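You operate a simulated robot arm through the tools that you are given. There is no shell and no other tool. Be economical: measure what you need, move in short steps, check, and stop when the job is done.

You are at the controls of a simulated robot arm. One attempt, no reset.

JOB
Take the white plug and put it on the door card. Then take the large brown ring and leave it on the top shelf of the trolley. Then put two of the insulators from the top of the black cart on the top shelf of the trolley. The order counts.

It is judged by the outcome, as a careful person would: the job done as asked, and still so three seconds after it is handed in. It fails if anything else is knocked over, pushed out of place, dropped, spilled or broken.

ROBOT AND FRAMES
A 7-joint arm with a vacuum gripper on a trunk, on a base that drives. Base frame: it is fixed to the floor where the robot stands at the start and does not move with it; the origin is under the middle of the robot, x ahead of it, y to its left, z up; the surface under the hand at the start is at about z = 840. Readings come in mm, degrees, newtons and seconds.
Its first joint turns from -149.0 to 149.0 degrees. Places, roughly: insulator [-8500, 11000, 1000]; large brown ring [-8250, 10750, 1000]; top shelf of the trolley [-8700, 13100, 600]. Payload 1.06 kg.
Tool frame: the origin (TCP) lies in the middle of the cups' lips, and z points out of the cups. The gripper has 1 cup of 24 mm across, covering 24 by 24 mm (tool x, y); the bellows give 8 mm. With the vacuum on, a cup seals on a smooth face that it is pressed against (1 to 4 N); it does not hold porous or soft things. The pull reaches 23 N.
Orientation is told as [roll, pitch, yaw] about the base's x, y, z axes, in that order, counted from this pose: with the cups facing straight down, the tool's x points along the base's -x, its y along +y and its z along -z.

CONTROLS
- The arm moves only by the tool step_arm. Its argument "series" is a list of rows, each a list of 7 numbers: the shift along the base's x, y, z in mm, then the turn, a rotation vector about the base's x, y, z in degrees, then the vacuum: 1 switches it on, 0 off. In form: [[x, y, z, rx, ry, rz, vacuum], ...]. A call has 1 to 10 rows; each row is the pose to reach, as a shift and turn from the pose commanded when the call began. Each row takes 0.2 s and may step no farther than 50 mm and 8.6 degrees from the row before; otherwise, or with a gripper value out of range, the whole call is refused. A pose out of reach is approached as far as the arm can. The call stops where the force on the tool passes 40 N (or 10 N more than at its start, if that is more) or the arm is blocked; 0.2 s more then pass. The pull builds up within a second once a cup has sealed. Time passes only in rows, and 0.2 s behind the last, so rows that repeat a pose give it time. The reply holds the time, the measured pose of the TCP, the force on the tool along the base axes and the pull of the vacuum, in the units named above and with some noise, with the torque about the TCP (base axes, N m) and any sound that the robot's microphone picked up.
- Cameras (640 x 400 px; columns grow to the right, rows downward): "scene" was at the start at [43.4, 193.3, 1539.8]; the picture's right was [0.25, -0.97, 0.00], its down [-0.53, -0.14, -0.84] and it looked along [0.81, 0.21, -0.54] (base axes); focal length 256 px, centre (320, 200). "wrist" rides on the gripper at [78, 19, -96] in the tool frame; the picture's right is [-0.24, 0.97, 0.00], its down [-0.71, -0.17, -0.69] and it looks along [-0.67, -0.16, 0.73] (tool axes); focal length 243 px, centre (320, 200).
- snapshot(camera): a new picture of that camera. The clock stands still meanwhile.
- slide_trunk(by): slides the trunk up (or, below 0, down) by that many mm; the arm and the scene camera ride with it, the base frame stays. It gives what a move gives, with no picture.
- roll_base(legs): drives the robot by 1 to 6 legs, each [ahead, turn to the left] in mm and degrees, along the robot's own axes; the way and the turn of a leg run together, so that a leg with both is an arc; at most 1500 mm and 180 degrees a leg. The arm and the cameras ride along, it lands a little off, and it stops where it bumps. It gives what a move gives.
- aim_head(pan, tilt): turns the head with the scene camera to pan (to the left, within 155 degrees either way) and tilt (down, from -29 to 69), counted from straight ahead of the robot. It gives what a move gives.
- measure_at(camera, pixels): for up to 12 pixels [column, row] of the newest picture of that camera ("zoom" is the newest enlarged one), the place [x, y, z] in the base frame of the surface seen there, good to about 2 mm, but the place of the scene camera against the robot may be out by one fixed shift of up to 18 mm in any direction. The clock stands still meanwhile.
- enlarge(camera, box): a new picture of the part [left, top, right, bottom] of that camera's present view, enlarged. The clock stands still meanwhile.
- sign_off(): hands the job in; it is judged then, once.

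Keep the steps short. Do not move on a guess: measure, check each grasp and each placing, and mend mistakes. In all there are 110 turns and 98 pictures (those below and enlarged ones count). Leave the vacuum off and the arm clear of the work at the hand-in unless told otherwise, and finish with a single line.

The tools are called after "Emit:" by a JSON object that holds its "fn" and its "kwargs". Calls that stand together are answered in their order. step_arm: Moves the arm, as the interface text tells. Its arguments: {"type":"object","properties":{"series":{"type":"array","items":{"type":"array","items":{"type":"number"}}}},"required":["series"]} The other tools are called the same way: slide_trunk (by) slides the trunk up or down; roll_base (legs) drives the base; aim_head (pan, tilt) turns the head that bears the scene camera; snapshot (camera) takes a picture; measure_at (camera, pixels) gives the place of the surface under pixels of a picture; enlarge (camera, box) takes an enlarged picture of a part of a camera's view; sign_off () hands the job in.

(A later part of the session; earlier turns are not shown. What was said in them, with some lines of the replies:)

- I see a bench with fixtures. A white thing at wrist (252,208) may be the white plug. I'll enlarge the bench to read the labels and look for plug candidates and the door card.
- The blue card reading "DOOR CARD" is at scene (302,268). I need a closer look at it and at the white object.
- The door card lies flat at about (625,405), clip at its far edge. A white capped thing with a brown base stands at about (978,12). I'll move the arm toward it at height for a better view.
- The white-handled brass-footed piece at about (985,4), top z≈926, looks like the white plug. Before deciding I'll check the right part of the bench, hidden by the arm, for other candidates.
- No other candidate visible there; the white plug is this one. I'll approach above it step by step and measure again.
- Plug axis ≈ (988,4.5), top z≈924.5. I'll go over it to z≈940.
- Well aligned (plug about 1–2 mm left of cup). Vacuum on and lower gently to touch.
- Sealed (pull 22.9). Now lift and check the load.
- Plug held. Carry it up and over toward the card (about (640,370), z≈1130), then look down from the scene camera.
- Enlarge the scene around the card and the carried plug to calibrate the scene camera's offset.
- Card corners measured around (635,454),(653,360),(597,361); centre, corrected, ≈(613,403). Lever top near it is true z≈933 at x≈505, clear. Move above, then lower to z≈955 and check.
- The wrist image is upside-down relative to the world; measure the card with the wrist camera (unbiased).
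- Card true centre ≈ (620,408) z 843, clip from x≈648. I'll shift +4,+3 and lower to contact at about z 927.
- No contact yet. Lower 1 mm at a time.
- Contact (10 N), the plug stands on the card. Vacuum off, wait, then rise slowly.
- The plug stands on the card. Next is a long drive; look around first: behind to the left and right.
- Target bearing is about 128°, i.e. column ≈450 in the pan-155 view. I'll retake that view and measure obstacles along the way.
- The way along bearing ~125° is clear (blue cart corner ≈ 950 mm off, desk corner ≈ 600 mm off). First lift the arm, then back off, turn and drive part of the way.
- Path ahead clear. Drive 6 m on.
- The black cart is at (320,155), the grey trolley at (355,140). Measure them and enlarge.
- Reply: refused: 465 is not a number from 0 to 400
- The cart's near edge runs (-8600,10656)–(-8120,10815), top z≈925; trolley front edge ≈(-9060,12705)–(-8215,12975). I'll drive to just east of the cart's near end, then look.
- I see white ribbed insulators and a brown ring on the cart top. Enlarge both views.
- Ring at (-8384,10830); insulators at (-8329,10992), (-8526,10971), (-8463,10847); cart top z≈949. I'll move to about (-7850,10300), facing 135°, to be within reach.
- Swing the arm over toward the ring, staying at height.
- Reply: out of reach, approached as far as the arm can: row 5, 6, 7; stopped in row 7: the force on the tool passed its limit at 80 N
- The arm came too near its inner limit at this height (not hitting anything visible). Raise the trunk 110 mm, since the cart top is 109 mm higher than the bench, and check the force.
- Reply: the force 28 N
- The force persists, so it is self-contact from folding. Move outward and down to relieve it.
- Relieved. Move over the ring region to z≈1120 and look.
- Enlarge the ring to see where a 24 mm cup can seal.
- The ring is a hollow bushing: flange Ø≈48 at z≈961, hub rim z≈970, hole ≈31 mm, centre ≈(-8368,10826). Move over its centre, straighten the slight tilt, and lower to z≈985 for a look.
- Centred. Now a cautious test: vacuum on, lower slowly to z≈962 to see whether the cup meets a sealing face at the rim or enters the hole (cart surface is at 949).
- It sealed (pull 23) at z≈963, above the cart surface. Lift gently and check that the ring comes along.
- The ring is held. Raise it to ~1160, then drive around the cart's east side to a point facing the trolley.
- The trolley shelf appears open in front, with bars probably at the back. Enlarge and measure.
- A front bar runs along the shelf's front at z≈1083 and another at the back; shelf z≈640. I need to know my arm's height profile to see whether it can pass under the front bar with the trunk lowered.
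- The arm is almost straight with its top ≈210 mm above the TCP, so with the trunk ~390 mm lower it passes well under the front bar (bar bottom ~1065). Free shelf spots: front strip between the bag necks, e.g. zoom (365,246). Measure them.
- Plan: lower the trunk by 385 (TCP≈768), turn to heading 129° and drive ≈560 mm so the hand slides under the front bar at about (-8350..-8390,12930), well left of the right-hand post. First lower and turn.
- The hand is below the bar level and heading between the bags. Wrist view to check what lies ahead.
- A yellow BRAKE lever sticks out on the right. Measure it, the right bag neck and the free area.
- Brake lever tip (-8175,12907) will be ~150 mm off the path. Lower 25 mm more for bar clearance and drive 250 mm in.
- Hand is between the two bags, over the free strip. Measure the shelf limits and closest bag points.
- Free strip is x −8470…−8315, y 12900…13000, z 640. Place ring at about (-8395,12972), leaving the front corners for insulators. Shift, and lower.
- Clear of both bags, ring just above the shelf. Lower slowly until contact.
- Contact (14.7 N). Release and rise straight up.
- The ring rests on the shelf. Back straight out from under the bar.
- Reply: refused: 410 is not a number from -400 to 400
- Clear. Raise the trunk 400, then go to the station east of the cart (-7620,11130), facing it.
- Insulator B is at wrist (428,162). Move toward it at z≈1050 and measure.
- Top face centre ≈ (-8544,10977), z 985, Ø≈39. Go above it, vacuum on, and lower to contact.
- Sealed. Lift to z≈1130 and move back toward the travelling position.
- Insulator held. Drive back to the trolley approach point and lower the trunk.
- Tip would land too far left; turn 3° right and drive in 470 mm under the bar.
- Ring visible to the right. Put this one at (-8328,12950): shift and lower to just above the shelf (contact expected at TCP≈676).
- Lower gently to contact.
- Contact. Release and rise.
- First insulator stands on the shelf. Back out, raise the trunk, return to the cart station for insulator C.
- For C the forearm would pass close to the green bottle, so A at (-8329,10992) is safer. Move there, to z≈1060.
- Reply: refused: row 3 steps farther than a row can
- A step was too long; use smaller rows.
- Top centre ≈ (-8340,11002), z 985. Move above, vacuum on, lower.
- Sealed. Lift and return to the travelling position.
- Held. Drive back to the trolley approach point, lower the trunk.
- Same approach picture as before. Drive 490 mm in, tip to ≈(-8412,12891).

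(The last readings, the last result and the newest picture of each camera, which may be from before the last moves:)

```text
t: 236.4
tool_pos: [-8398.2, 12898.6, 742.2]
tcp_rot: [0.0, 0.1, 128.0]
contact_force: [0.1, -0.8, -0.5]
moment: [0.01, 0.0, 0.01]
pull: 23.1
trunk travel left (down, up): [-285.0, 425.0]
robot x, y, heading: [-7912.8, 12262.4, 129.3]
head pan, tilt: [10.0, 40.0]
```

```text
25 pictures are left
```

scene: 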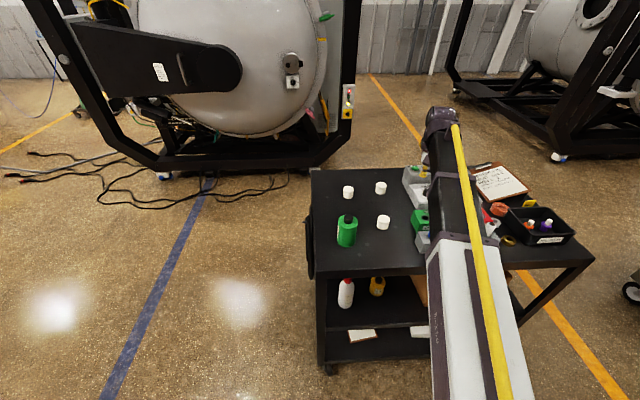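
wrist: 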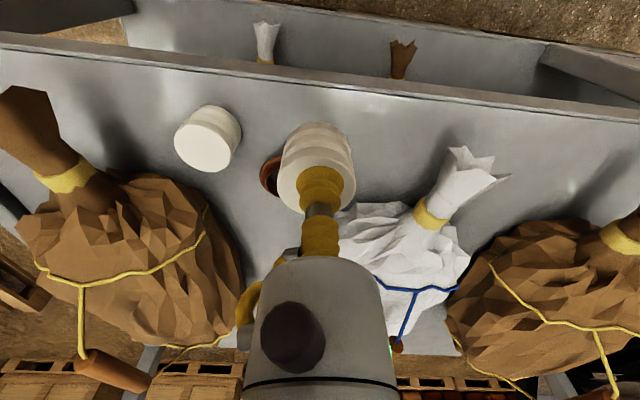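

Move to (-8438,12915) and lower to just above the shelf.

Emit:
{"fn": "step_arm", "kwargs": {"series": [[-40, 16, 0, 0, 0, 0, 1], [-40, 16, -30, 0, 0, 0, 1], [-40, 16, -52, 0, 0, 0, 1], [-40, 16, -60, 0, 0, 0, 1], [-40, 16, -60, 0, 0, 0, 1]]}}

Emit:
{"fn": "snapshot", "kwargs": {"camera": "wrist"}}

```text
t: 237.6
tool_pos: [-8438.0, 12913.8, 679.9]
tcp_rot: [0.0, 0.0, 128.1]
contact_force: [0.5, 0.1, -1.1]
moment: [0.0, -0.01, 0.01]
pull: 22.3
trunk travel left (down, up): [-285.0, 425.0]
robot x, y, heading: [-7913.7, 12265.6, 129.0]
head pan, tilt: [10.0, 40.0]
```

```text
24 pictures are left
```

wrist: 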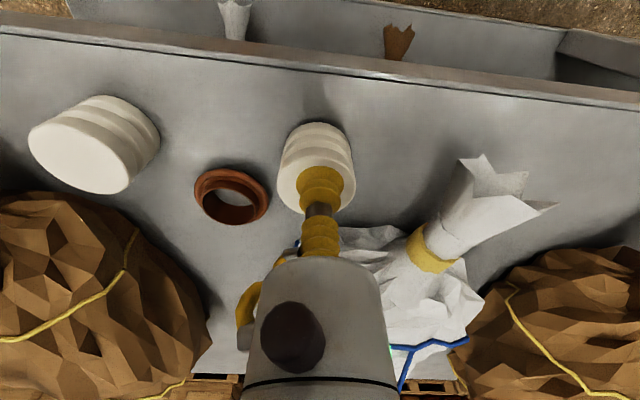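

Clear all round. Lower to contact.

Emit:
{"fn": "step_arm", "kwargs": {"series": [[0, 0, -3, 0, 0, 0, 1], [0, 0, -5, 0, 0, 0, 1], [0, 0, -6, 0, 0, 0, 1], [0, 0, -6, 0, 0, 0, 1]]}}

```text
t: 238.6
tool_pos: [-8440.0, 12914.0, 676.5]
tcp_rot: [0.0, 0.0, 128.1]
contact_force: [1.7, -1.0, 4.9]
moment: [-0.01, 0.0, -0.01]
pull: 22.8
trunk travel left (down, up): [-285.0, 425.0]
robot x, y, heading: [-7916.4, 12260.1, 129.2]
head pan, tilt: [10.0, 40.0]
```

Contact. Release, rise, and check.

Emit:
{"fn": "step_arm", "kwargs": {"series": [[0, 0, 0, 0, 0, 0, 0], [0, 0, 0, 0, 0, 0, 0], [0, 0, 1, 0, 0, 0, 0], [0, 0, 3, 0, 0, 0, 0], [0, 0, 8, 0, 0, 0, 0], [0, 0, 30, 0, 0, 0, 0], [0, 0, 66, 0, 0, 0, 0], [30, -20, 66, 0, 0, 0, 0]]}}

Emit:
{"fn": "snapshot", "kwargs": {"camera": "wrist"}}

```text
t: 240.4
tool_pos: [-8411.8, 12891.1, 741.4]
tcp_rot: [0.0, 0.0, 128.1]
contact_force: [-0.6, 0.2, -0.6]
moment: [-0.03, 0.0, 0.01]
pull: 0.0
trunk travel left (down, up): [-285.0, 425.0]
robot x, y, heading: [-7917.2, 12266.1, 129.1]
head pan, tilt: [10.0, 40.0]
```

```text
23 pictures are left
```

wrist: 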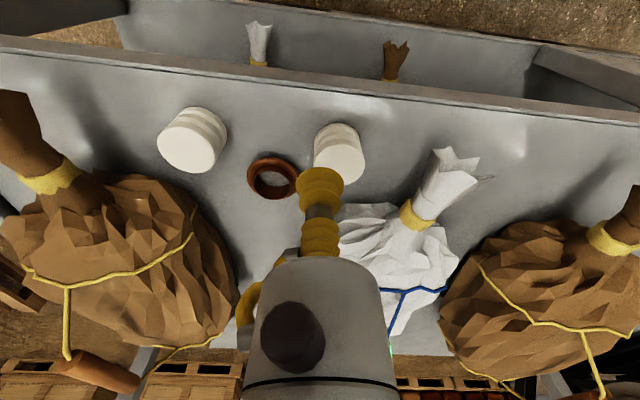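

All three items stand on the top shelf. Back out clear of the trolley and take a final look.

Emit:
{"fn": "roll_base", "kwargs": {"legs": [[-490, 0]]}}

Emit:
{"fn": "snapshot", "kwargs": {"camera": "scene"}}

Emit:
{"fn": "enlarge", "kwargs": {"camera": "scene", "box": [200, 60, 420, 220]}}

```text
t: 243.3
tool_pos: [-8099.1, 12510.5, 742.0]
tcp_rot: [0.0, -0.1, 128.1]
contact_force: [0.1, 0.1, 0.0]
moment: [-0.01, -0.01, -0.01]
pull: 0.0
trunk travel left (down, up): [-285.0, 425.0]
robot x, y, heading: [-7603.9, 11877.7, 129.2]
head pan, tilt: [10.0, 40.0]
```

```text
22 pictures are left
```

scene: 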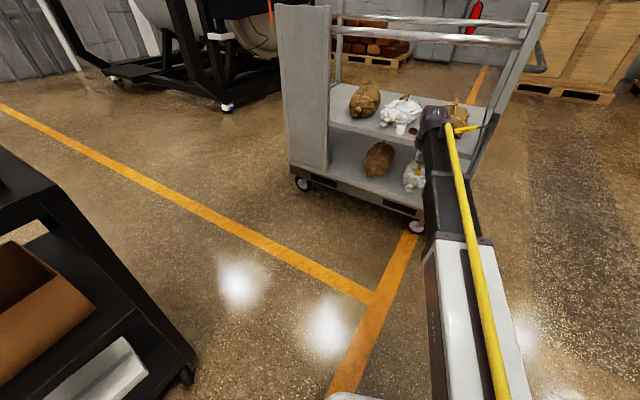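

```text
2.50 times, centred on (310, 140) of scene
```

zoom: 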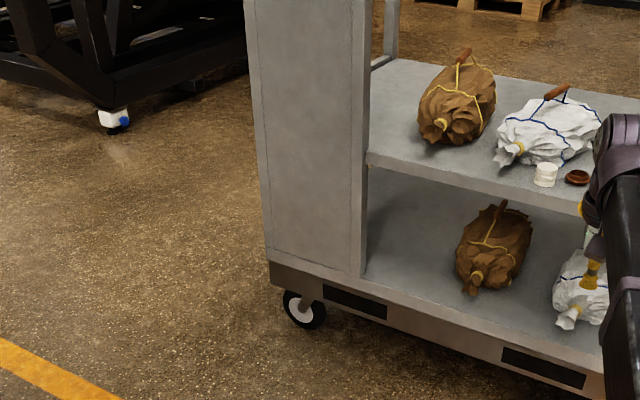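

The items are in place, the vacuum is off and the arm is clear. Handing in.

Emit:
{"fn": "sign_off", "kwargs": {}}

```text
The job is handed in.
```

The white plug is on the door card, and the large brown ring and two insulators from the black cart are on the top shelf of the trolley, placed in the order asked.
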